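You operate a simulated robot arm through the tools that you are given. There is no shell and no other tool.

You run a simulated robot arm. Do the job below in one go: nothing can be reset, and whatever is moved stays where it is left.

JOB
Check the orange runner on the tester and trim it by the table.
Fine: zero the joint tester, run the test bolt at 60, hang the runner back.

Only the result counts: the job must be done as asked and must still hold three seconds after the hand-in. Knocking over, shifting, dropping, spilling or breaking anything else fails it.

ROBOT AND FRAMES
A 6-joint arm with a fingered hand, fixed in place. Base frame: the origin is on the floor under the middle of its stand, x ahead of it, y to its left, z up. Units: m, degrees, N and s.
With the tool pointing down near the work surface it reaches from about 0.26 to 0.78 m from the base axis. Its first joint turns from -115.0 to 115.0 degrees. Payload 4 kg.
The TCP is the grasp point between the finger pads, 0.026 m short of the fingertips. In the tool frame z runs along the fingers and y along their closing line. The gripper opens to 0.164 m; its body begins 0.073 m behind the TCP. The gripper is a hand of 5 fingers: y runs from the thumb to the fingers, the wrist lies at [0, 0, -0.239] in the tool frame, and closing takes about 1.5 s.
Orientation is that of the tool frame in the base frame, as a unit quaternion [w, x, y, z]. With the fingers straight down and closing along the base's y, the tool's x points along the base's -x, its y along +y and its z along -z.

CONTROLS
- The arm moves only by the tool jog_arm. Its argument "increments" is text: rows parted by semicolons, each of 6 numbers parted by spaces: the shift along the base's x, y, z in units of 100 mm (1.0 is 100 mm), then the turn, a rotation vector about the base's x, y, z in units of 120 degrees (1.0 is 120 degrees). In form: x y z ax ay az; .... A call has 1 to 20 rows; each row is the pose to reach, as a shift and turn from the pose commanded when the call began. "gripper" is the finger opening in cm, from 0 to 16.4, set as the call begins (left out, the last holds). A call with a number of a shift or a turn outside -1 to 1 is refused whole. Each row takes 0.2 s and may step no farther than 0.05 m and 8.6 degrees from the row before; otherwise, or with a gripper value out of range, the whole call is refused. Where a pose cannot be reached the arm comes as near as it can. A force on the tool above 40 N (or 10 N above the force at the start of the call, whichever is more), or a blocked arm, ends the call early, and 0.2 s more pass. The fingers move at their own pace (about 0.045 m/s each) and stop on an object; they squeeze with about 33 N. The grip force told is the motor's: it shows also when the fingers shut on nothing. Time passes only in rows, and 0.2 s behind the last, so rows that repeat a pose let the fingers close. The reply holds the time, the measured pose of the TCP, the force on the tool along the base axes, the opening and the grip force, in the units named above and with some noise, with the torque about the TCP (base axes, N m) and any sound that the robot's microphone picked up.
- Cameras (640 x 400 px; columns grow to the right, rows downward): "scene" is fixed at [0.0524, -0.6503, 1.5448]; the picture's right is [0.60, -0.80, 0.00], its down [-0.31, -0.23, -0.92] and it looks along [0.74, 0.55, -0.38] (base axes); focal length 364 px, centre (320, 200). "wrist" rides on the gripper at [0.05, -0.07, -0.093] in the tool frame; the picture's right is [0.81, 0.59, 0.00], its down [-0.43, 0.60, -0.68] and it looks along [-0.40, 0.55, 0.74] (tool axes); focal length 270 px, centre (320, 200). There is no depth. A picture from a camera that has moved, and an enlarged one, comes with that camera's place and axes in the base frame and with its lens.
- camera(camera): a new picture of that camera. It takes no simulated time.
- lift_body(by): slides the trunk up (or, below 0, down) by that many m; the arm rides with it, the base frame stays. It gives what a move gives, with no picture.
- preshape(shape): the hand has 5 fingers and takes this shape, open, in about a second: jaw (thumb against the fingers, like two jaws); tri (thumb and two fingers); tip (a fingertip pinch); poke (one finger out to press); point (the index stretched); flat (the hand flat); cup (the hand cupped); fist (a fist). The gripper value then closes the fingers along that shape, each until it touches; the sizes above hold for jaw. It gives what a move gives, with no picture.
- close_up(camera, box): a new picture of the part [left, top, right, bottom] of that camera's present view, enlarged. It takes no simulated time.
- close_job(): hands the job in; it is judged then, once.

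Nothing tells you positions but the pictures and the camera data. Unless the task says otherwise, let go and move clear before handing in.

The tools are called after "Emit:" as a command line: name --argument value ..., lists and objects as JSON in quotes. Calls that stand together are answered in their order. jog_arm: Moves the arm, as the interface text tells. Its arguments: {"type":"object","properties":{"increments":{"type":"string"},"gripper":{"type":"number"}},"required":["increments"]} The other tools are called the same way: lift_body (by) moves the trunk up or down; preshape (shape) gives the hand a shape; camera (camera) takes a picture; close_up (camera, box) takes an enlarged picture of a part of a camera's view; close_job () hands the job in.

At the start:

```text
time_s: 0.0
tool_pos: [0.5616, 0.106, 1.3688]
orientation: [0.001, 0.0, 1.0, -0.001]
force: [-0.5, -0.2, 0.3]
wrist_torque: [-0.02, 0.02, 0.02]
grip_width: 0.1637
finger_force: 0.0
shape: jaw
trunk travel left (down, up): [-0.9, 0.09]
```

scene: 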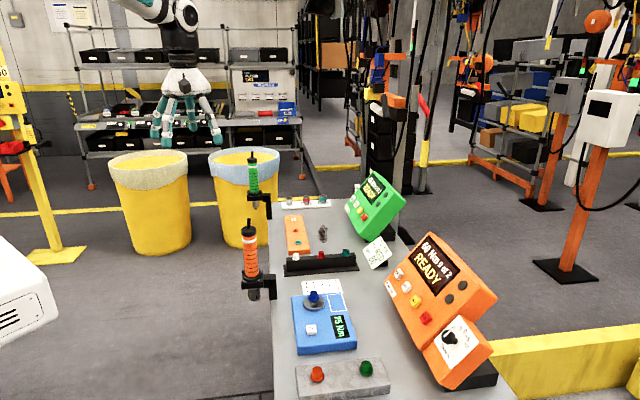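
wrist: 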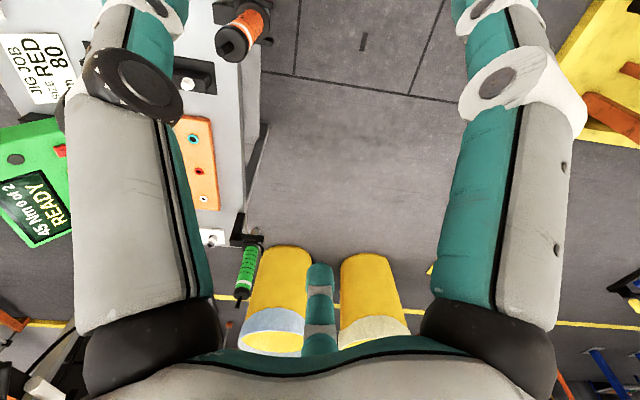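

I see a bench with an orange and a green controller, two hanging runners (orange and green), a blue joint tester, a rack with coloured pieces and some cards. I'll look closer at everything before moving.

Emit:
close_up --camera "scene" --box '[230, 140, 390, 240]'

Emit:
close_up --camera "scene" --box '[230, 230, 390, 330]'

Emit:
close_up --camera "scene" --box '[360, 220, 520, 320]'

Emit:
close_up --camera "scene" --box '[260, 300, 420, 400]'

Emit:
close_up --camera "wrist" --box '[0, 0, 320, 200]'

Emit:
close_up --camera "scene" --box '[400, 300, 510, 370]'

```text
4.00 times, centred on (310, 190) of scene
camera zoom: at [0.0524, -0.6503, 1.5448], right [0.6, -0.8, 0.0], down [-0.31, -0.23, -0.92], along [0.74, 0.55, -0.38], focal length 1456 px, centre (360, 240)
```

zoom: 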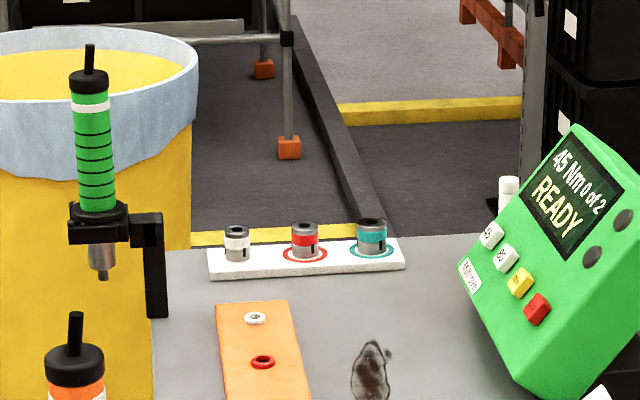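

```text
4.00 times, centred on (310, 280) of scene
camera zoom: at [0.0524, -0.6503, 1.5448], right [0.6, -0.8, 0.0], down [-0.31, -0.23, -0.92], along [0.74, 0.55, -0.38], focal length 1456 px, centre (360, -120)
```

zoom: 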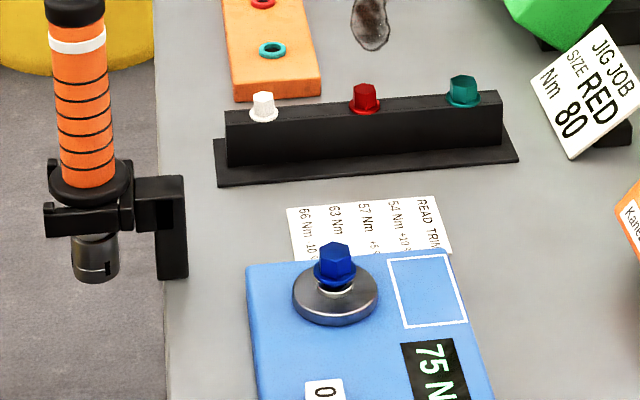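

```text
4.00 times, centred on (440, 270) of scene
camera zoom: at [0.0524, -0.6503, 1.5448], right [0.6, -0.8, 0.0], down [-0.31, -0.23, -0.92], along [0.74, 0.55, -0.38], focal length 1456 px, centre (-160, -80)
```

zoom: 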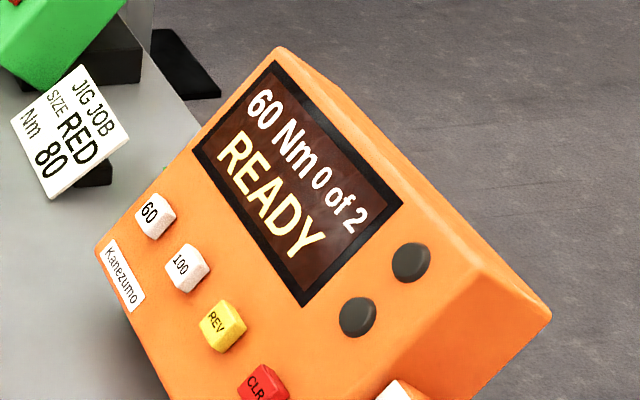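

```text
4.00 times, centred on (340, 350) of scene
camera zoom: at [0.0524, -0.6503, 1.5448], right [0.6, -0.8, 0.0], down [-0.31, -0.23, -0.92], along [0.74, 0.55, -0.38], focal length 1456 px, centre (240, -400)
```

zoom: 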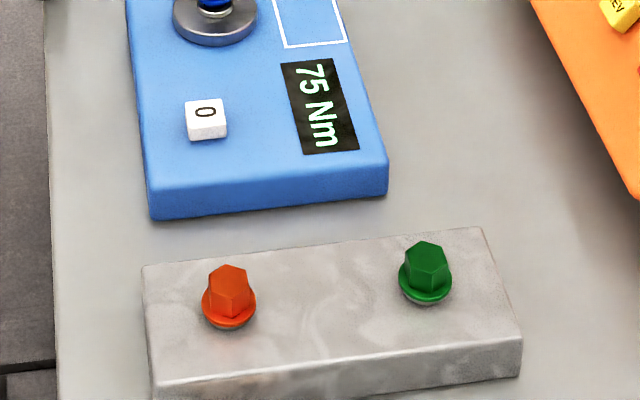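

```text
2.00 times, centred on (160, 100) of wrist
camera zoom: at [0.5111, 0.0376, 1.4625], right [-0.81, 0.59, 0.0], down [0.43, 0.6, 0.68], along [0.4, 0.55, -0.74], focal length 541 px, centre (640, 400)
```

zoom: 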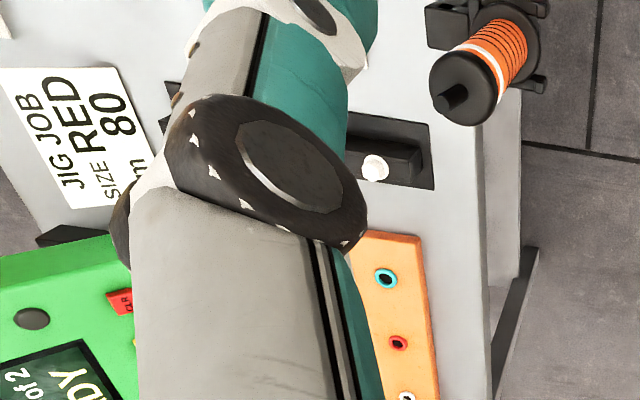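

```text
5.71 times, centred on (455, 335) of scene
camera zoom: at [0.0524, -0.6503, 1.5448], right [0.6, -0.8, 0.0], down [-0.31, -0.23, -0.92], along [0.74, 0.55, -0.38], focal length 2081 px, centre (-451, -571)
```

zoom: 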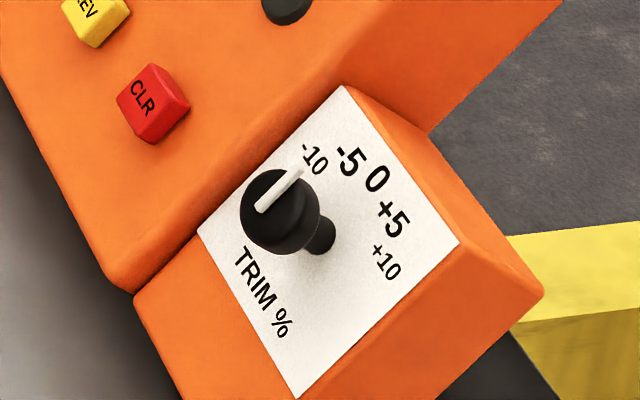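

The bench runs diagonally in front of the robot (long axis about 45°), with the orange runner hanging near (0.65, 0.04) in a fork on its edge, and the blue tester with its "0" key and the trim knob reading about 0. I'll turn the wrist camera towards the bench for a second viewpoint.

Emit:
jog_arm --increments "-0.08 -0.05 0 0 0 -0.07; -0.16 -0.1 0 0 0 -0.14; -0.24 -0.15 0 0 0 -0.21; -0.32 -0.2 0 0 0 -0.28; -0.4 -0.25 0 0 0 -0.35; -0.48 -0.3 0 0 0 -0.42; -0.56 -0.35 0 0 0 -0.49; -0.64 -0.4 0 0 0 -0.56; -0.72 -0.45 0 0 0 -0.63; -0.8 -0.5 0 0 0 -0.7; -0.9 -0.55 0 0 0 -0.77; -1 -0.6 0 0 0 -0.825"

Emit:
camera --camera "wrist"

Emit:
camera --camera "scene"

```text
time_s: 2.6
tool_pos: [0.4615, 0.0461, 1.3675]
orientation: [0.0, 0.761, 0.648, 0.001]
force: [0.3, -0.4, -0.1]
wrist_torque: [0.0, -0.01, 0.0]
grip_width: 0.1638
finger_force: 0.1
shape: jaw
trunk travel left (down, up): [-0.9, 0.09]
```

```text
taken
camera wrist: at [0.4009, 0.1083, 1.4612], right [0.71, 0.71, 0.0], down [0.52, -0.52, 0.68], along [0.48, -0.48, -0.74], focal length 270 px, centre (320, 200)
```

wrist: 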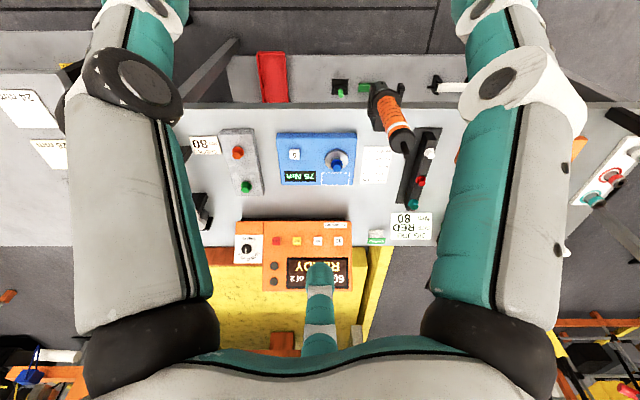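

```text
taken
```

scene: 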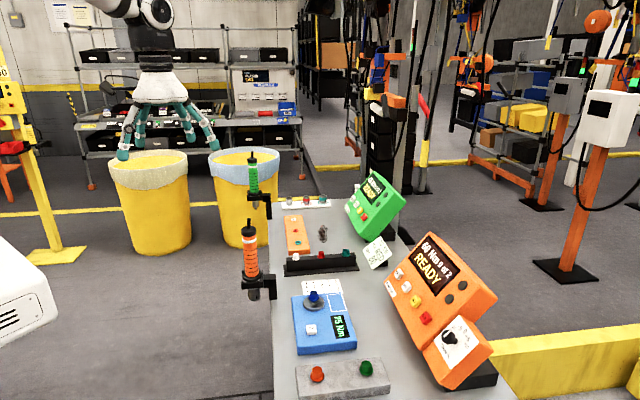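

The wrist view (upside down) shows the bench squarely: its long axis is at 45° to the base. I'll enlarge parts of this view for details.

Emit:
close_up --camera "wrist" --box '[230, 60, 470, 210]'

Emit:
close_up --camera "wrist" --box '[180, 200, 340, 300]'

Emit:
close_up --camera "wrist" --box '[320, 60, 480, 160]'

Emit:
close_up --camera "wrist" --box '[180, 100, 340, 200]'

Emit:
close_up --camera "scene" --box '[230, 215, 290, 305]'

Emit:
close_up --camera "scene" --box '[285, 275, 365, 325]'

```text
2.67 times, centred on (350, 135) of wrist
camera zoom: at [0.4009, 0.1083, 1.4612], right [0.71, 0.71, 0.0], down [0.52, -0.52, 0.68], along [0.48, -0.48, -0.74], focal length 721 px, centre (240, 373)
```

zoom: 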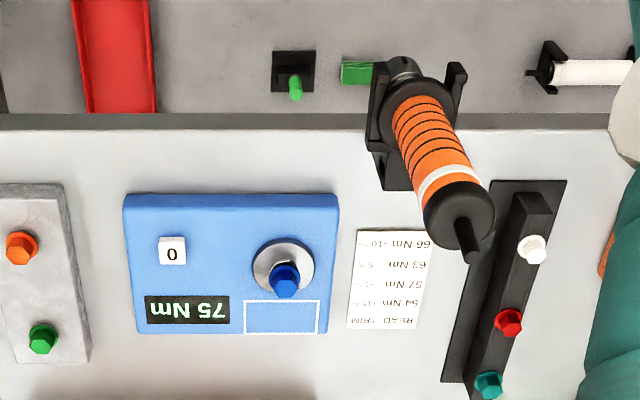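

```text
4.00 times, centred on (260, 250) of wrist
camera zoom: at [0.4009, 0.1083, 1.4612], right [0.71, 0.71, 0.0], down [0.52, -0.52, 0.68], along [0.48, -0.48, -0.74], focal length 1081 px, centre (560, 0)
```

zoom: 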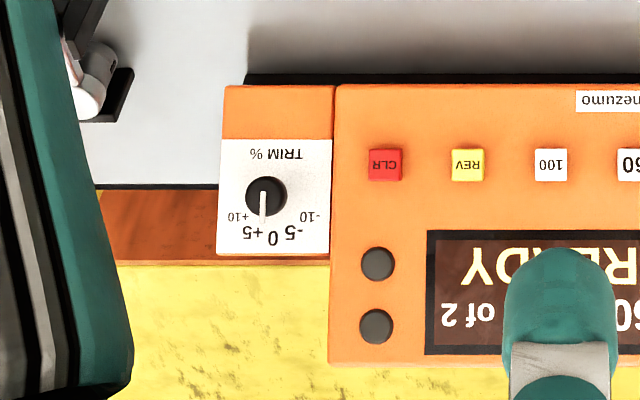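

```text
4.00 times, centred on (400, 110) of wrist
camera zoom: at [0.4009, 0.1083, 1.4612], right [0.71, 0.71, 0.0], down [0.52, -0.52, 0.68], along [0.48, -0.48, -0.74], focal length 1081 px, centre (0, 560)
```

zoom: 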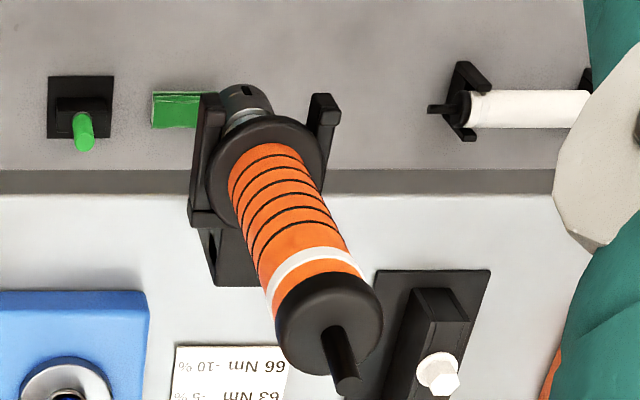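

```text
4.00 times, centred on (260, 150) of wrist
camera zoom: at [0.4009, 0.1083, 1.4612], right [0.71, 0.71, 0.0], down [0.52, -0.52, 0.68], along [0.48, -0.48, -0.74], focal length 1081 px, centre (560, 400)
```

zoom: 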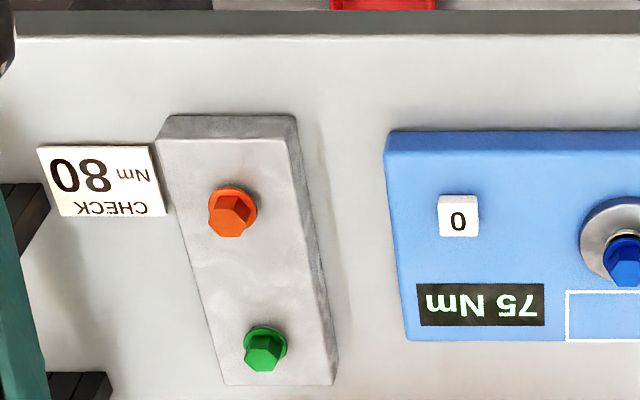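

```text
4.44 times, centred on (260, 260) of scene
camera zoom: at [0.0524, -0.6503, 1.5448], right [0.6, -0.8, 0.0], down [-0.31, -0.23, -0.92], along [0.74, 0.55, -0.38], focal length 1618 px, centre (587, -67)
```

zoom: 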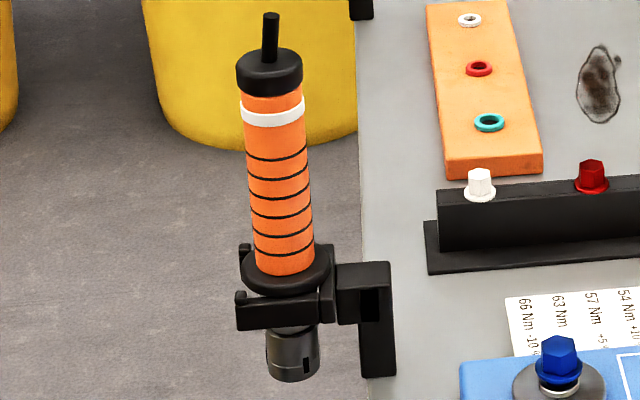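

```text
8.00 times, centred on (325, 300) of scene
camera zoom: at [0.0524, -0.6503, 1.5448], right [0.6, -0.8, 0.0], down [-0.31, -0.23, -0.92], along [0.74, 0.55, -0.38], focal length 2913 px, centre (280, -600)
```

zoom: 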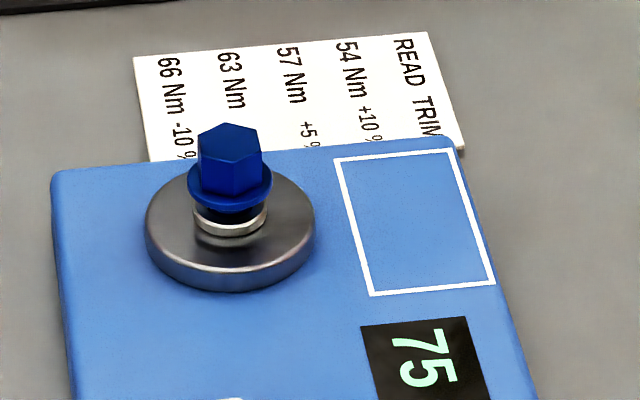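

I now have rough places: runner axis about (0.653, 0.041), blue test bolt about (0.709, -0.140, 0.92), "0" key about (0.620, -0.201, 0.89), trim knob about (0.706, -0.506, 0.973). First comes the zero key, so I'll shape the hand for poking while still high up and look at where the fingertip is.

Emit:
preshape --shape "poke"

Emit:
camera --camera "wrist"

Emit:
close_up --camera "scene" --box '[90, 50, 250, 150]'

```text
time_s: 3.5
tool_pos: [0.4621, 0.0449, 1.368]
orientation: [0.001, 0.76, 0.65, 0.0]
force: [-0.3, -0.2, -0.5]
wrist_torque: [-0.01, -0.01, 0.01]
grip_width: 0.0002
finger_force: 0.0
shape: poke
trunk travel left (down, up): [-0.9, 0.09]
```

```text
taken
camera wrist: at [0.4014, 0.1084, 1.4612], right [0.71, 0.71, 0.0], down [0.52, -0.52, 0.68], along [0.48, -0.48, -0.74], focal length 270 px, centre (320, 200)
```

wrist: 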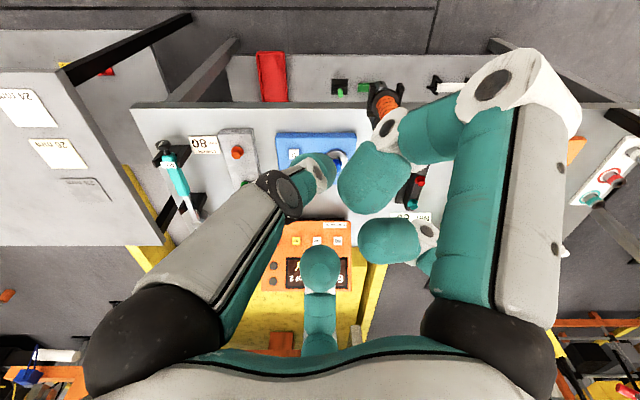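

```text
4.00 times, centred on (170, 100) of scene
camera zoom: at [0.0524, -0.6503, 1.5448], right [0.6, -0.8, 0.0], down [-0.31, -0.23, -0.92], along [0.74, 0.55, -0.38], focal length 1456 px, centre (920, 600)
```

zoom: 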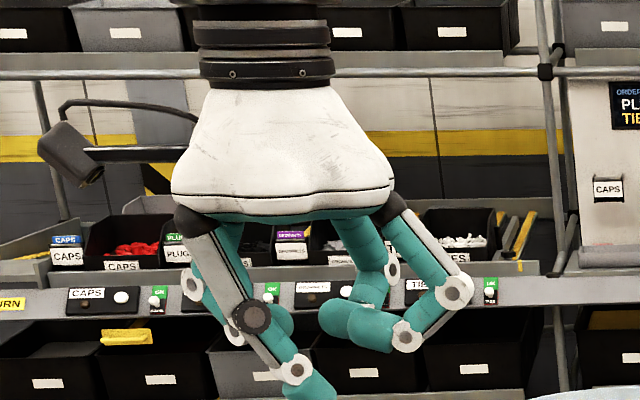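

The poke finger ends close to the TCP axis. I'll measure its tip more carefully in both views.

Emit:
close_up --camera "scene" --box '[140, 120, 204, 160]'

Emit:
close_up --camera "wrist" --box '[240, 130, 400, 230]'

```text
10.00 times, centred on (172, 140) of scene
camera zoom: at [0.0524, -0.6503, 1.5448], right [0.6, -0.8, 0.0], down [-0.31, -0.23, -0.92], along [0.74, 0.55, -0.38], focal length 3641 px, centre (1800, 800)
```

zoom: 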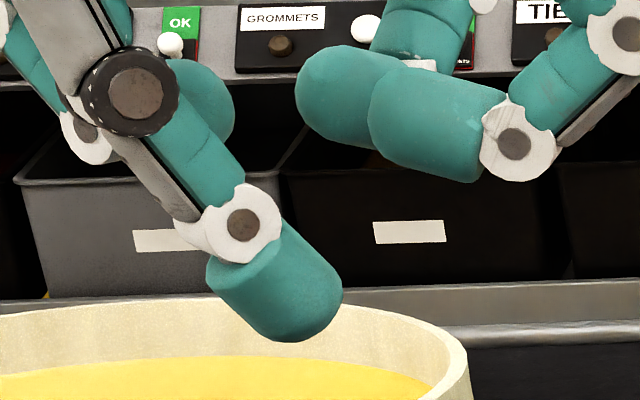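

```text
4.00 times, centred on (320, 180) of wrist
camera zoom: at [0.4014, 0.1084, 1.4612], right [0.71, 0.71, 0.0], down [0.52, -0.52, 0.68], along [0.48, -0.48, -0.74], focal length 1081 px, centre (320, 280)
```

zoom: 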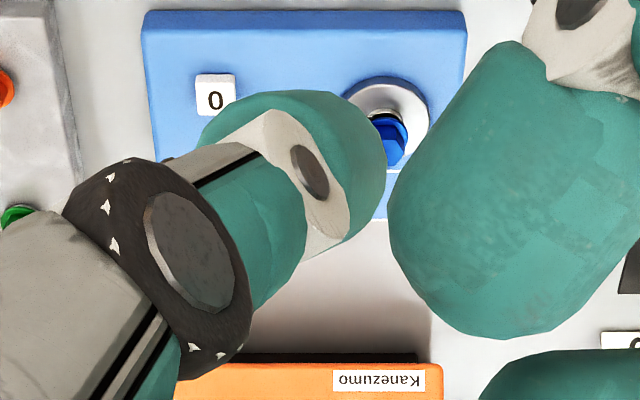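

The poke tip lies almost on the tool axis, about 25 mm below the TCP, with the curled fingers on the tool's +y side. I'll turn the hand so the curled fingers point away from the bolt and move above the "0" key while high.

Emit:
jog_arm --increments "0.1 -0.12 0 0 0 -0.05; 0.2 -0.24 0 0 0 -0.1; 0.3 -0.36 0 0 0 -0.15; 0.4 -0.48 0 0 0 -0.2; 0.5 -0.6 0 0 0 -0.25; 0.6 -0.72 0 0 0 -0.3; 0.7 -0.84 0 0 0 -0.34; 0.8 -0.96 0 0 0 -0.375"

Emit:
jog_arm --increments "0.1 -0.19 0 0 0 0; 0.2 -0.38 0 0 0 0; 0.3 -0.57 0 0 0 0; 0.4 -0.76 0 0 0 0; 0.5 -0.95 0 0 0 0; 0.6 -1 0 0 0 0; 0.7 -1 0 0 0 0; 0.78 -1 0 0 0 0"

```text
time_s: 5.3
tool_pos: [0.5423, -0.0515, 1.3675]
orientation: [-0.001, 0.951, 0.309, -0.001]
force: [-0.6, -0.3, -0.9]
wrist_torque: [0.01, 0.04, 0.0]
grip_width: 0.0001
finger_force: 0.0
shape: poke
trunk travel left (down, up): [-0.9, 0.09]
```

```text
time_s: 7.1
tool_pos: [0.6208, -0.1505, 1.3672]
orientation: [0.0, 0.951, 0.309, -0.001]
force: [-0.7, -0.5, 0.1]
wrist_torque: [-0.02, -0.01, -0.04]
grip_width: 0.0
finger_force: 0.0
shape: poke
trunk travel left (down, up): [-0.9, 0.09]
```

The hand is nearly above the tester, still high. I'll finish the sideways move and lower the trunk part way, then look.

Emit:
jog_arm --increments "0 -0.25 0 0 0 0; 0 -0.5 0 0 0 0"

Emit:
lift_body --by -0.25

Emit:
camera --camera "scene"

Emit:
camera --camera "wrist"

```text
time_s: 7.7
tool_pos: [0.6204, -0.2025, 1.3688]
orientation: [0.0, 0.951, 0.309, 0.001]
force: [0.8, -0.5, -0.7]
wrist_torque: [0.03, 0.03, 0.0]
grip_width: 0.0
finger_force: 0.0
shape: poke
trunk travel left (down, up): [-0.9, 0.09]
```

```text
time_s: 10.3
tool_pos: [0.6208, -0.1995, 1.1193]
orientation: [0.001, 0.951, 0.308, 0.0]
force: [-0.2, 0.4, -0.3]
wrist_torque: [-0.03, 0.01, 0.01]
grip_width: 0.0
finger_force: 0.0
shape: poke
trunk travel left (down, up): [-0.65, 0.34]
```

```text
taken
```

scene: 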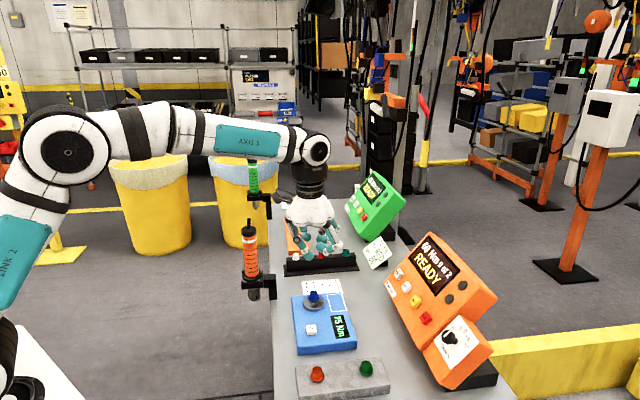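

```text
taken
camera wrist: at [0.62, -0.1127, 1.213], right [1.0, 0.0, 0.0], down [0.0, -0.74, 0.68], along [0.0, -0.68, -0.74], focal length 270 px, centre (320, 200)
```

wrist: 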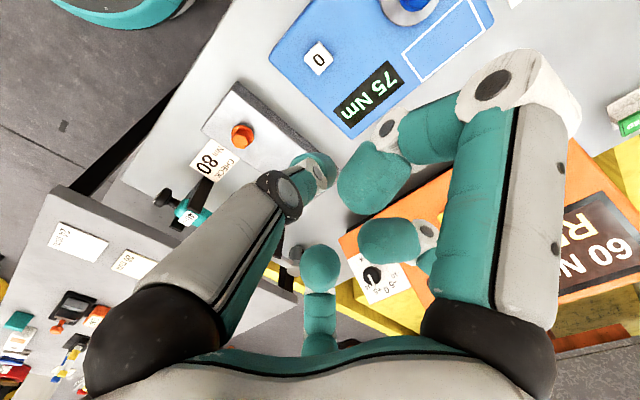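

The tip sits right above the "0" key. I'll lower further to just above it and check before pressing.

Emit:
lift_body --by -0.16

Emit:
jog_arm --increments "-0.02 -0.04 -0.1 0 0 0"

Emit:
close_up --camera "scene" --box '[260, 240, 388, 320]'

Emit:
camera --camera "wrist"

```text
time_s: 12.1
tool_pos: [0.6197, -0.1996, 0.9587]
orientation: [0.0, 0.951, 0.309, -0.001]
force: [-0.1, 0.5, 0.7]
wrist_torque: [0.0, -0.01, -0.01]
grip_width: 0.0
finger_force: 0.0
shape: poke
trunk travel left (down, up): [-0.49, 0.5]
```

```text
time_s: 12.5
tool_pos: [0.6179, -0.2037, 0.9478]
orientation: [0.001, 0.951, 0.309, 0.0]
force: [-0.2, -0.2, 0.8]
wrist_torque: [0.0, -0.02, 0.0]
grip_width: 0.0
finger_force: 0.1
shape: poke
trunk travel left (down, up): [-0.49, 0.5]
```

```text
5.00 times, centred on (324, 280) of scene
camera zoom: at [0.0524, -0.6503, 1.5448], right [0.6, -0.8, 0.0], down [-0.31, -0.23, -0.92], along [0.74, 0.55, -0.38], focal length 1821 px, centre (300, -200)
```

zoom: 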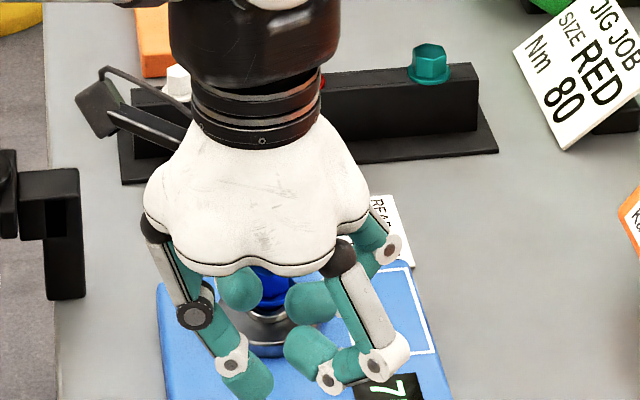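

```text
taken
camera wrist: at [0.6182, -0.1159, 1.0424], right [1.0, 0.0, 0.0], down [0.0, -0.74, 0.68], along [0.0, -0.68, -0.74], focal length 270 px, centre (320, 200)
```

wrist: 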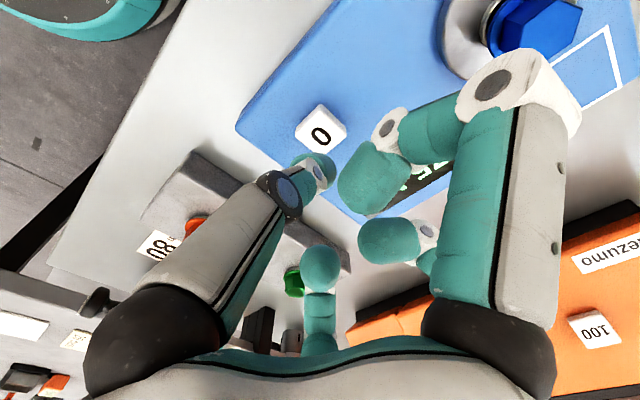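

The fingertip is about 30 mm above the key and well centred. I'll come down gently and watch the force.

Emit:
jog_arm --increments "0.01 0.04 -0.1 0 0 0; 0.01 0.04 -0.2 0 0 0; 0.01 0.04 -0.24 0 0 0; 0.01 0.04 -0.27 0 0 0"

Emit:
camera --camera "wrist"

```text
time_s: 13.5
tool_pos: [0.6176, -0.2004, 0.9222]
orientation: [0.0, 0.951, 0.309, 0.0]
force: [0.2, 0.7, 0.7]
wrist_torque: [0.02, -0.01, -0.02]
grip_width: 0.0001
finger_force: 0.1
shape: poke
trunk travel left (down, up): [-0.49, 0.5]
```

```text
taken
camera wrist: at [0.6186, -0.1123, 1.0159], right [1.0, 0.0, 0.0], down [0.0, -0.74, 0.68], along [0.0, -0.68, -0.74], focal length 270 px, centre (320, 200)
```

wrist: 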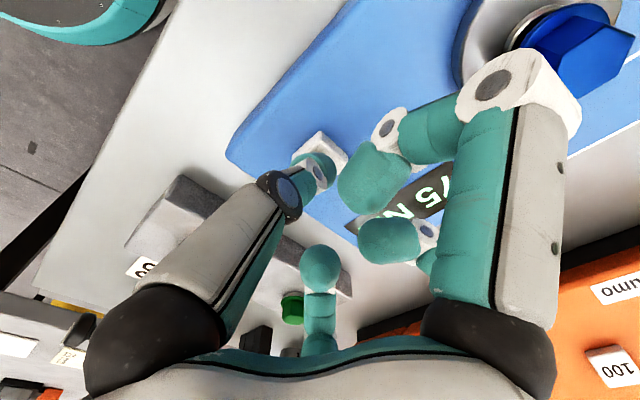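

The tip now covers the key and has almost reached it. I'll press in small steps.

Emit:
jog_arm --increments "0 0 -0.02 0 0 0; 0 0 -0.04 0 0 0; 0 0 -0.06 0 0 0"

Emit:
close_up --camera "wrist" --box '[240, 100, 480, 250]'

```text
time_s: 14.3
tool_pos: [0.6195, -0.1993, 0.9151]
orientation: [0.0, 0.951, 0.31, 0.001]
force: [-1.1, 0.0, 3.0]
wrist_torque: [-0.02, 0.01, -0.01]
grip_width: 0.0
finger_force: 0.0
shape: poke
trunk travel left (down, up): [-0.49, 0.5]
```

```text
2.67 times, centred on (360, 175) of wrist
camera zoom: at [0.619, -0.1123, 1.009], right [1.0, 0.0, 0.0], down [0.0, -0.74, 0.68], along [0.0, -0.68, -0.74], focal length 721 px, centre (213, 267)
```

zoom: 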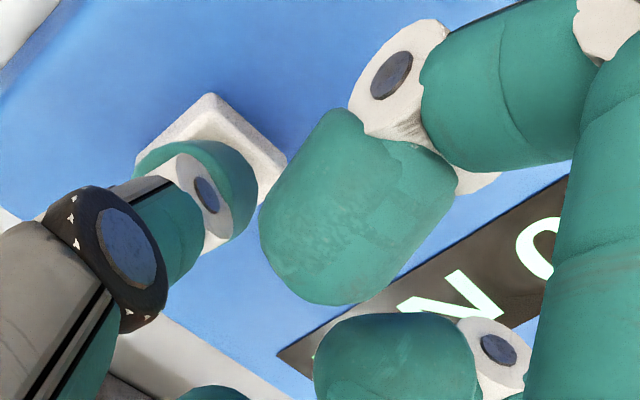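

The fingertip met the key (about 3 N) and the display character now looks like a 0. I'll back off a bit and read the display.

Emit:
jog_arm --increments "0 0 0.1 0 0 0; 0 0 0.3 0 0 0; 0 0 0.6 0 0 0; 0 0 0.9 0 0 0"

Emit:
close_up --camera "scene" --box '[280, 280, 376, 340]'

Emit:
camera --camera "wrist"

```text
time_s: 15.3
tool_pos: [0.6174, -0.1983, 1.0035]
orientation: [0.003, 0.951, 0.309, 0.002]
force: [0.9, 0.1, 0.2]
wrist_torque: [0.02, -0.03, 0.02]
grip_width: 0.0
finger_force: 0.0
shape: poke
out of reach, approached as far as the arm can: row 4
trunk travel left (down, up): [-0.49, 0.5]
```

```text
6.67 times, centred on (328, 310) of scene
camera zoom: at [0.0524, -0.6503, 1.5448], right [0.6, -0.8, 0.0], down [-0.31, -0.23, -0.92], along [0.74, 0.55, -0.38], focal length 2428 px, centre (267, -533)
```

zoom: 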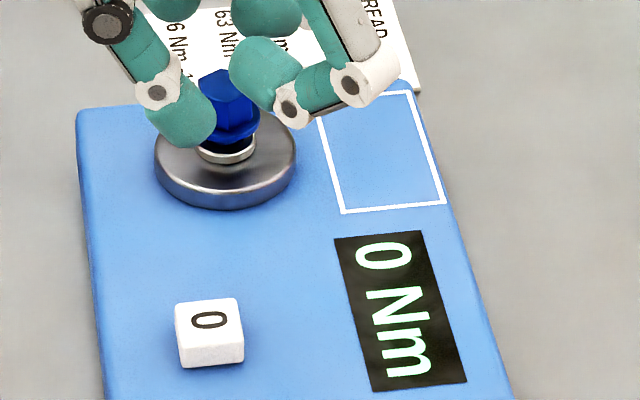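

```text
taken
camera wrist: at [0.6159, -0.1102, 1.0973], right [1.0, 0.0, 0.01], down [0.0, -0.73, 0.68], along [0.01, -0.68, -0.73], focal length 270 px, centre (320, 200)
```

wrist: 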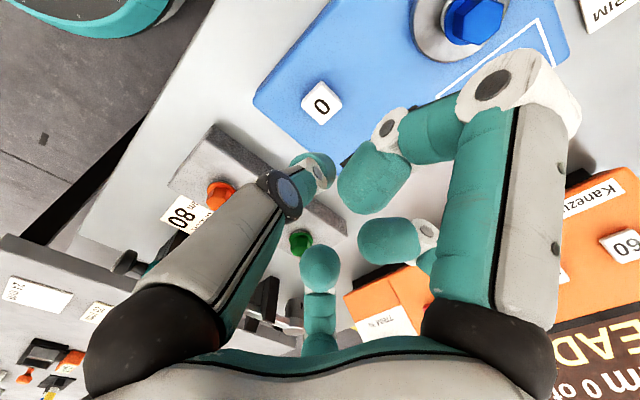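

The tester now reads 0 Nm. The arm is near its upper limit at this trunk height, so I'll raise the trunk, then set the hand to jaw and study its fingers before grasping the runner.

Emit:
lift_body --by 0.3

Emit:
preshape --shape "jaw"

Emit:
close_up --camera "scene" --box '[230, 120, 390, 220]'

Emit:
camera --camera "scene"

```text
time_s: 18.3
tool_pos: [0.6165, -0.1971, 1.3019]
orientation: [0.001, 0.951, 0.309, 0.002]
force: [-0.3, -0.2, 0.2]
wrist_torque: [0.02, 0.03, 0.01]
grip_width: 0.0001
finger_force: 0.1
shape: poke
trunk travel left (down, up): [-0.79, 0.2]
```

```text
time_s: 19.2
tool_pos: [0.6175, -0.1996, 1.3037]
orientation: [0.002, 0.951, 0.308, 0.003]
force: [0.1, 0.0, 0.3]
wrist_torque: [0.01, 0.0, 0.01]
grip_width: 0.1639
finger_force: 0.0
shape: jaw
trunk travel left (down, up): [-0.79, 0.2]
```

```text
4.00 times, centred on (310, 170) of scene
camera zoom: at [0.0524, -0.6503, 1.5448], right [0.6, -0.8, 0.0], down [-0.31, -0.23, -0.92], along [0.74, 0.55, -0.38], focal length 1456 px, centre (360, 320)
```

zoom: 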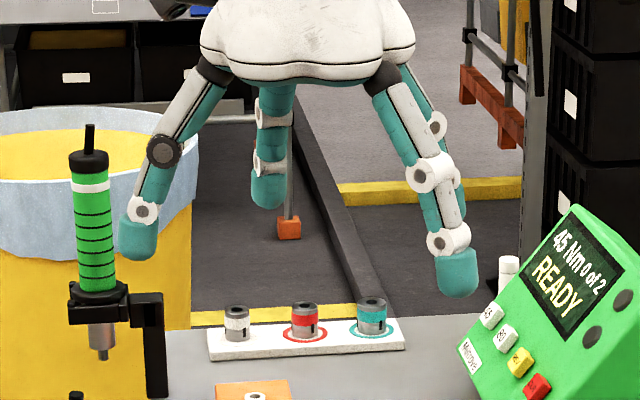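

```text
taken
```

scene: 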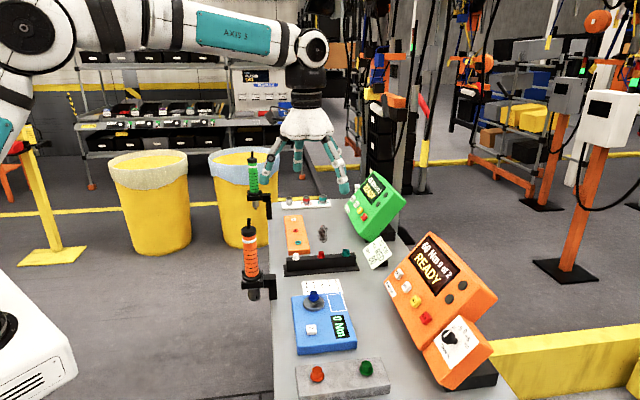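

The five fingers are arranged around a round palm; I want to see how they come together, so I'll close to about 5 cm here in free air and look from both cameras.

Emit:
jog_arm --increments "0 0 0 0 0 0; 0 0 0 0 0 0; 0 0 0 0 0 0; 0 0 0 0 0 0; 0 0 0 0 0 0; 0 0 0 0 0 0; 0 0 0 0 0 0; 0 0 0 0 0 0" --gripper 5

Emit:
close_up --camera "scene" --box '[246, 120, 374, 200]'

Emit:
camera --camera "wrist"

```text
time_s: 21.0
tool_pos: [0.616, -0.1977, 1.3025]
orientation: [0.001, 0.951, 0.309, 0.002]
force: [-0.6, 0.4, 0.6]
wrist_torque: [0.01, 0.01, -0.02]
grip_width: 0.0505
finger_force: 0.0
shape: jaw
trunk travel left (down, up): [-0.79, 0.2]
```

```text
5.00 times, centred on (310, 160) of scene
camera zoom: at [0.0524, -0.6503, 1.5448], right [0.6, -0.8, 0.0], down [-0.31, -0.23, -0.92], along [0.74, 0.55, -0.38], focal length 1821 px, centre (370, 400)
```

zoom: 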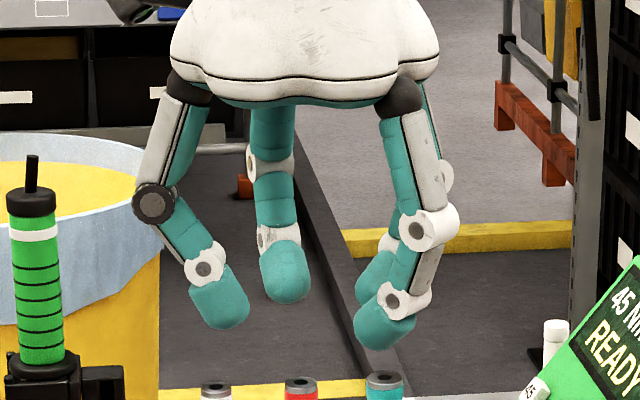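

```text
taken
camera wrist: at [0.6162, -0.1103, 1.3969], right [1.0, 0.0, 0.01], down [0.0, -0.73, 0.68], along [0.0, -0.68, -0.73], focal length 270 px, centre (320, 200)
```

wrist: 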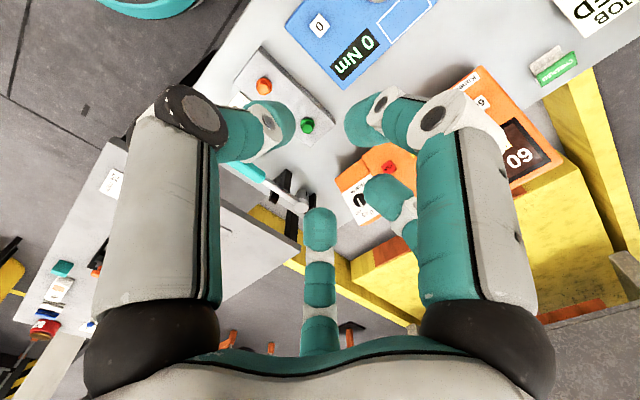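

The hand is roughly a five-pronged star: thumb on -y, fingers on +y. I'll grasp the runner from the side with the tool horizontal (tool x up, so the camera sits on top), so next I reopen and turn the hand about the vertical, high above everything.

Emit:
jog_arm --increments "-0.08 0.1 0 0 0 -0.065; -0.16 0.2 0 0 0 -0.13; -0.24 0.3 0 0 0 -0.195; -0.32 0.4 0 0 0 -0.26; -0.4 0.5 0 0 0 -0.325; -0.5 0.6 0 0 0 -0.383; -0.6 0.7 0 0 0 -0.383; -0.7 0.8 0 0 0 -0.383" --gripper 12

```text
time_s: 22.8
tool_pos: [0.5459, -0.1176, 1.3048]
orientation: [0.003, 0.996, -0.087, 0.002]
force: [0.3, 0.5, -0.5]
wrist_torque: [0.03, 0.01, -0.02]
grip_width: 0.1195
finger_force: 0.0
shape: jaw
trunk travel left (down, up): [-0.79, 0.2]
```

Yaw went fine. Now I'll pitch the hand up to horizontal (heading about -10°), staying at z 1.30, well above everything.

Emit:
jog_arm --increments "0.04 0.07 0 -0.0118 -0.0671 0; 0.08 0.14 0 -0.0237 -0.1343 0; 0.12 0.21 0 -0.0355 -0.2014 0; 0.16 0.28 0 -0.0474 -0.2686 0; 0.2 0.35 0 -0.0592 -0.3357 0; 0.24 0.42 0 -0.071 -0.4029 0; 0.28 0.49 0 -0.0829 -0.47 0; 0.32 0.56 0 -0.0947 -0.5372 0; 0.36 0.63 0 -0.1065 -0.6043 0; 0.4 0.7 0 -0.1184 -0.6715 0; 0.44 0.77 0 -0.1302 -0.7386 0" --gripper 16.4

Emit:
camera --camera "scene"

Emit:
camera --camera "wrist"

```text
time_s: 25.2
tool_pos: [0.5919, -0.0411, 1.3019]
orientation: [0.065, 0.703, -0.064, 0.705]
force: [0.4, 0.6, 0.4]
wrist_torque: [0.01, 0.0, 0.01]
grip_width: 0.164
finger_force: 0.1
shape: jaw
out of reach, approached as far as the arm can: row 7, 8
trunk travel left (down, up): [-0.79, 0.2]
```

```text
taken
```

scene: 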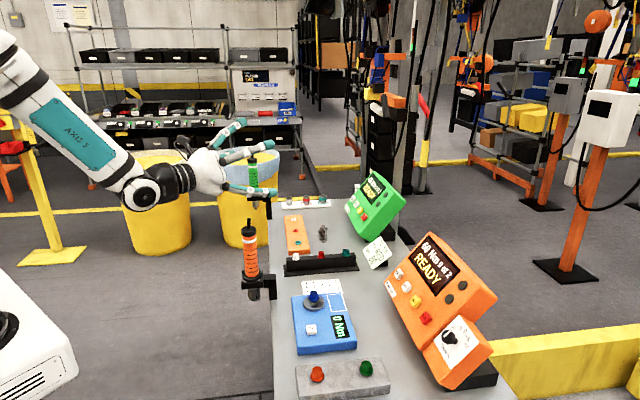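

```text
taken
camera wrist: at [0.5123, 0.0463, 1.353], right [-0.11, -0.58, 0.81], down [-0.77, -0.46, -0.43], along [0.63, -0.67, -0.39], focal length 270 px, centre (320, 200)
```

wrist: 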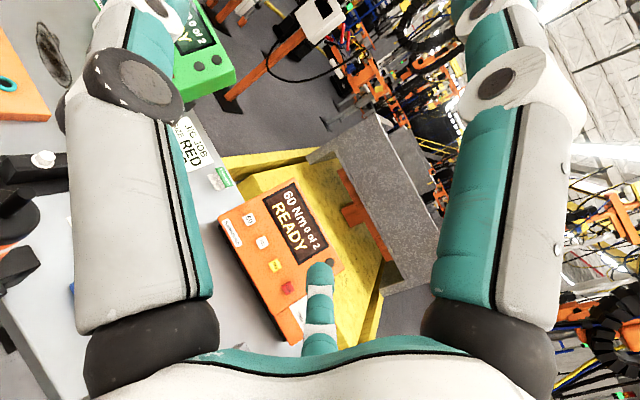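

The hand is horizontal with the camera on top. I'll move it above the orange runner at z 1.30, fingers open either side, and check the alignment in the scene view.

Emit:
jog_arm --increments "0.12 0.16 0 0 0 0; 0.24 0.32 0 0 0 0; 0.36 0.48 0 0 0 0; 0.48 0.64 0 0 0 0; 0.6 0.8 0 0 0 0; 0.6 0.8 -0.2 0 0 0; 0.6 0.8 -0.4 0 0 0; 0.6 0.8 -0.6 0 0 0; 0.6 0.8 -0.8 0 0 0"

Emit:
close_up --camera "scene" --box '[150, 140, 310, 240]'

Emit:
camera --camera "wrist"

```text
time_s: 27.2
tool_pos: [0.6518, 0.0371, 1.2241]
orientation: [0.064, 0.703, -0.063, 0.705]
force: [-0.1, -0.8, 0.6]
wrist_torque: [0.02, 0.02, 0.01]
grip_width: 0.1638
finger_force: 0.1
shape: jaw
trunk travel left (down, up): [-0.79, 0.2]
```

```text
4.00 times, centred on (230, 190) of scene
camera zoom: at [0.0524, -0.6503, 1.5448], right [0.6, -0.8, 0.0], down [-0.31, -0.23, -0.92], along [0.74, 0.55, -0.38], focal length 1456 px, centre (680, 240)
```

zoom: 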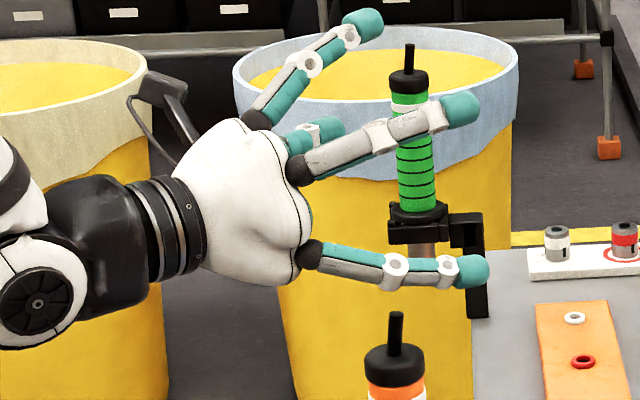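

```text
taken
camera wrist: at [0.5721, 0.1239, 1.2742], right [-0.11, -0.58, 0.81], down [-0.77, -0.47, -0.43], along [0.63, -0.67, -0.4], focal length 270 px, centre (320, 200)
```

wrist: 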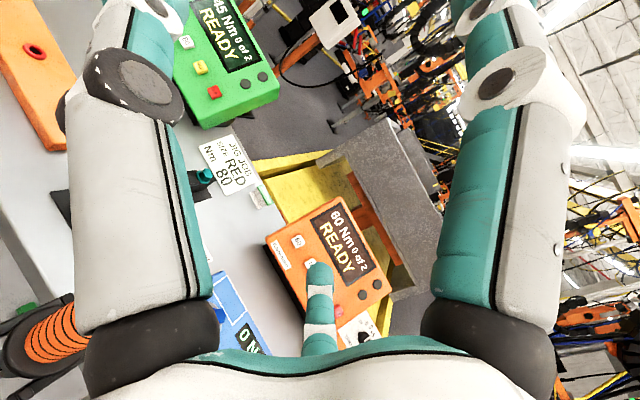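

The S-view alignment over the runner is exact, but in the jaw shape one extra finger would sweep onto the cap when closing. I'll raise a little and look at the "tri" shape (thumb and two fingers), which should suit a side grasp better.

Emit:
jog_arm --increments "0 0 0.2 0 0 0; 0 0 0.4 0 0 0; 0 0 0.6 0 0 0"

Emit:
preshape --shape "tri"

Emit:
close_up --camera "scene" --box '[150, 110, 310, 210]'

Emit:
camera --camera "wrist"

```text
time_s: 28.0
tool_pos: [0.6499, 0.0378, 1.2838]
orientation: [0.064, 0.703, -0.063, 0.705]
force: [0.0, -1.0, -0.5]
wrist_torque: [-0.01, 0.0, 0.0]
grip_width: 0.1643
finger_force: 0.1
shape: jaw
trunk travel left (down, up): [-0.79, 0.2]
```

```text
time_s: 28.9
tool_pos: [0.651, 0.0374, 1.2829]
orientation: [0.064, 0.703, -0.063, 0.705]
force: [-0.7, 0.3, 0.0]
wrist_torque: [-0.02, 0.01, -0.02]
grip_width: 0.164
finger_force: 0.1
shape: tri
trunk travel left (down, up): [-0.79, 0.2]
```

```text
4.00 times, centred on (230, 160) of scene
camera zoom: at [0.0524, -0.6503, 1.5448], right [0.6, -0.8, 0.0], down [-0.31, -0.23, -0.92], along [0.74, 0.55, -0.38], focal length 1456 px, centre (680, 360)
```

zoom: 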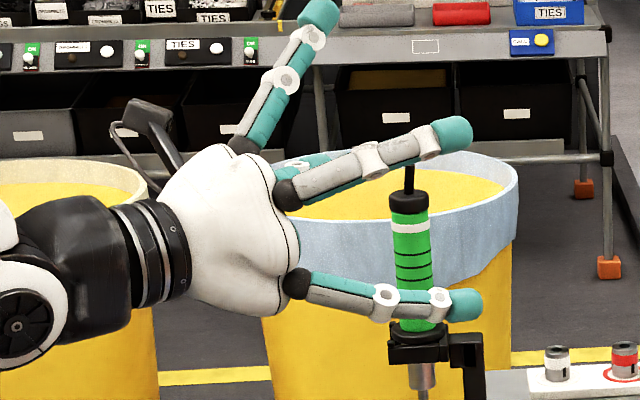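

```text
taken
camera wrist: at [0.5711, 0.1246, 1.3327], right [-0.11, -0.58, 0.81], down [-0.77, -0.47, -0.43], along [0.63, -0.67, -0.39], focal length 270 px, centre (320, 200)
```

wrist: 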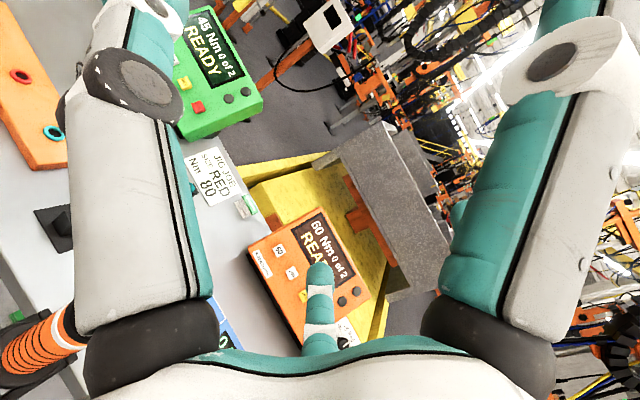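

In "tri" the extra finger splays up out of the way. I'll close it to 5 cm in free air to see exactly how the three digits meet.

Emit:
jog_arm --increments "0 0 0 0 0 0; 0 0 0 0 0 0; 0 0 0 0 0 0; 0 0 0 0 0 0; 0 0 0 0 0 0; 0 0 0 0 0 0; 0 0 0 0 0 0; 0 0 0 0 0 0" --gripper 4

Emit:
close_up --camera "scene" --box '[176, 110, 304, 190]'

Emit:
camera --camera "wrist"

```text
time_s: 30.7
tool_pos: [0.6505, 0.0379, 1.2824]
orientation: [0.064, 0.703, -0.064, 0.705]
force: [-0.1, 0.1, -0.2]
wrist_torque: [0.01, -0.05, 0.03]
grip_width: 0.0404
finger_force: 0.1
shape: tri
trunk travel left (down, up): [-0.79, 0.2]
```

```text
5.00 times, centred on (240, 150) of scene
camera zoom: at [0.0524, -0.6503, 1.5448], right [0.6, -0.8, 0.0], down [-0.31, -0.23, -0.92], along [0.74, 0.55, -0.38], focal length 1821 px, centre (720, 450)
```

zoom: 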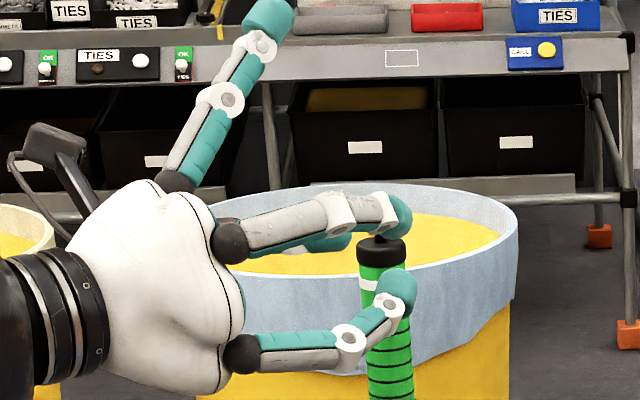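

```text
taken
camera wrist: at [0.5711, 0.1246, 1.3329], right [-0.11, -0.58, 0.81], down [-0.77, -0.47, -0.43], along [0.63, -0.67, -0.39], focal length 270 px, centre (320, 200)
```

wrist: 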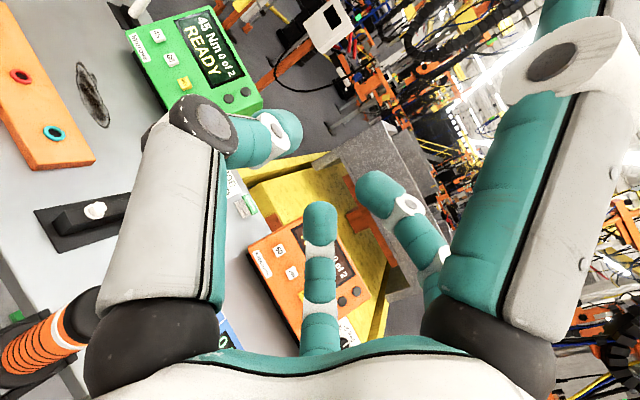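

The tri grip gives a clean three-point hold: two fingers ±2 cm on one side, thumb on the other. I'll open to 8.5 cm and lower over the runner in stages.

Emit:
jog_arm --increments "0 0 0 0 0 0; 0 0 0 0 0 0; 0 0 0 0 0 0; 0 0 -0.2 0 0 0; 0 0 -0.4 0 0 0; 0 0 -0.6 0 0 0; 0 0 -0.8 0 0 0; 0 0 -1 0 0 0" --gripper 8.5

Emit:
close_up --camera "scene" --box '[176, 140, 304, 220]'

Emit:
camera --camera "wrist"

```text
time_s: 32.5
tool_pos: [0.6521, 0.0368, 1.1845]
orientation: [0.064, 0.703, -0.063, 0.706]
force: [-0.2, -0.3, -0.3]
wrist_torque: [0.0, 0.02, 0.0]
grip_width: 0.0844
finger_force: 0.1
shape: tri
trunk travel left (down, up): [-0.79, 0.2]
```

```text
5.00 times, centred on (240, 180) of scene
camera zoom: at [0.0524, -0.6503, 1.5448], right [0.6, -0.8, 0.0], down [-0.31, -0.23, -0.92], along [0.74, 0.55, -0.38], focal length 1821 px, centre (720, 300)
```

zoom: 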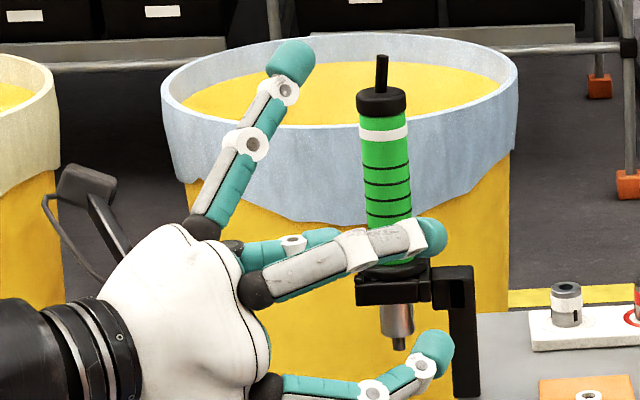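

```text
taken
camera wrist: at [0.573, 0.1233, 1.2345], right [-0.11, -0.58, 0.81], down [-0.77, -0.47, -0.43], along [0.63, -0.67, -0.4], focal length 270 px, centre (320, 200)
```

wrist: 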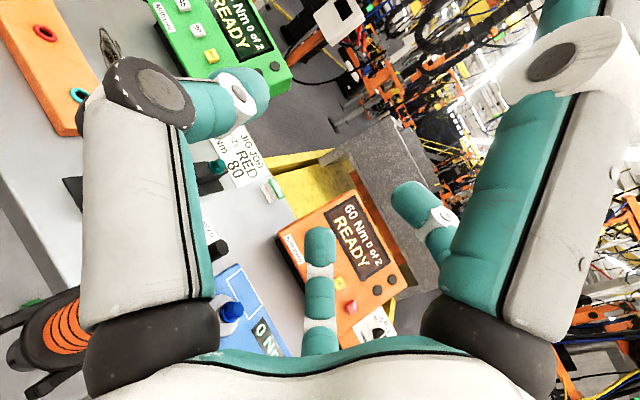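

Alignment holds; the runner's tip is showing between thumb and fingers in the wrist view. I'll lower another 10 cm slowly.

Emit:
jog_arm --increments "0 0 -0.15 0 0 0; 0 0 -0.3 0 0 0; 0 0 -0.45 0 0 0; 0 0 -0.6 0 0 0; 0 0 -0.75 0 0 0; 0 0 -0.9 0 0 0; 0 0 -1 0 0 0"

Emit:
close_up --camera "scene" --box '[176, 170, 304, 250]'

Emit:
camera --camera "wrist"

```text
time_s: 34.1
tool_pos: [0.6627, 0.0409, 1.0964]
orientation: [0.064, 0.706, -0.064, 0.702]
force: [0.0, 0.5, -1.0]
wrist_torque: [0.0, -0.02, -0.01]
grip_width: 0.0843
finger_force: 0.0
shape: tri
out of reach, approached as far as the arm can: row 6, 7
trunk travel left (down, up): [-0.79, 0.2]
```

```text
5.00 times, centred on (240, 210) of scene
camera zoom: at [0.0524, -0.6503, 1.5448], right [0.6, -0.8, 0.0], down [-0.31, -0.23, -0.92], along [0.74, 0.55, -0.38], focal length 1821 px, centre (720, 150)
```

zoom: 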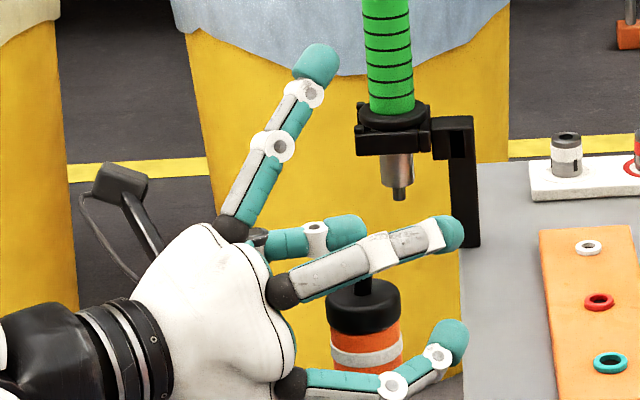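

```text
taken
camera wrist: at [0.5841, 0.1284, 1.1471], right [-0.1, -0.58, 0.81], down [-0.78, -0.46, -0.43], along [0.62, -0.67, -0.4], focal length 270 px, centre (320, 200)
```

wrist: 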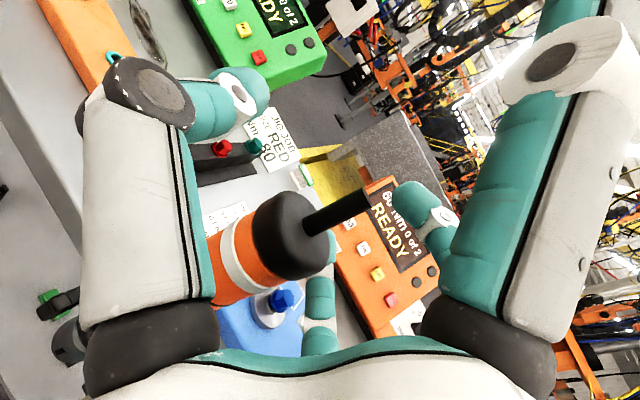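

The arm ran out of reach downwards at this trunk height and drifted ~1 cm, so I'll go back up 4 cm and use the trunk for the rest of the descent.

Emit:
jog_arm --increments "0 0 0.2 0 0 0; 0 0 0.4 0 0 0"

```text
time_s: 34.7
tool_pos: [0.6639, 0.0392, 1.1343]
orientation: [0.064, 0.703, -0.063, 0.706]
force: [0.2, -0.1, -0.2]
wrist_torque: [0.0, 0.01, 0.0]
grip_width: 0.0847
finger_force: 0.1
shape: tri
trunk travel left (down, up): [-0.79, 0.2]
```

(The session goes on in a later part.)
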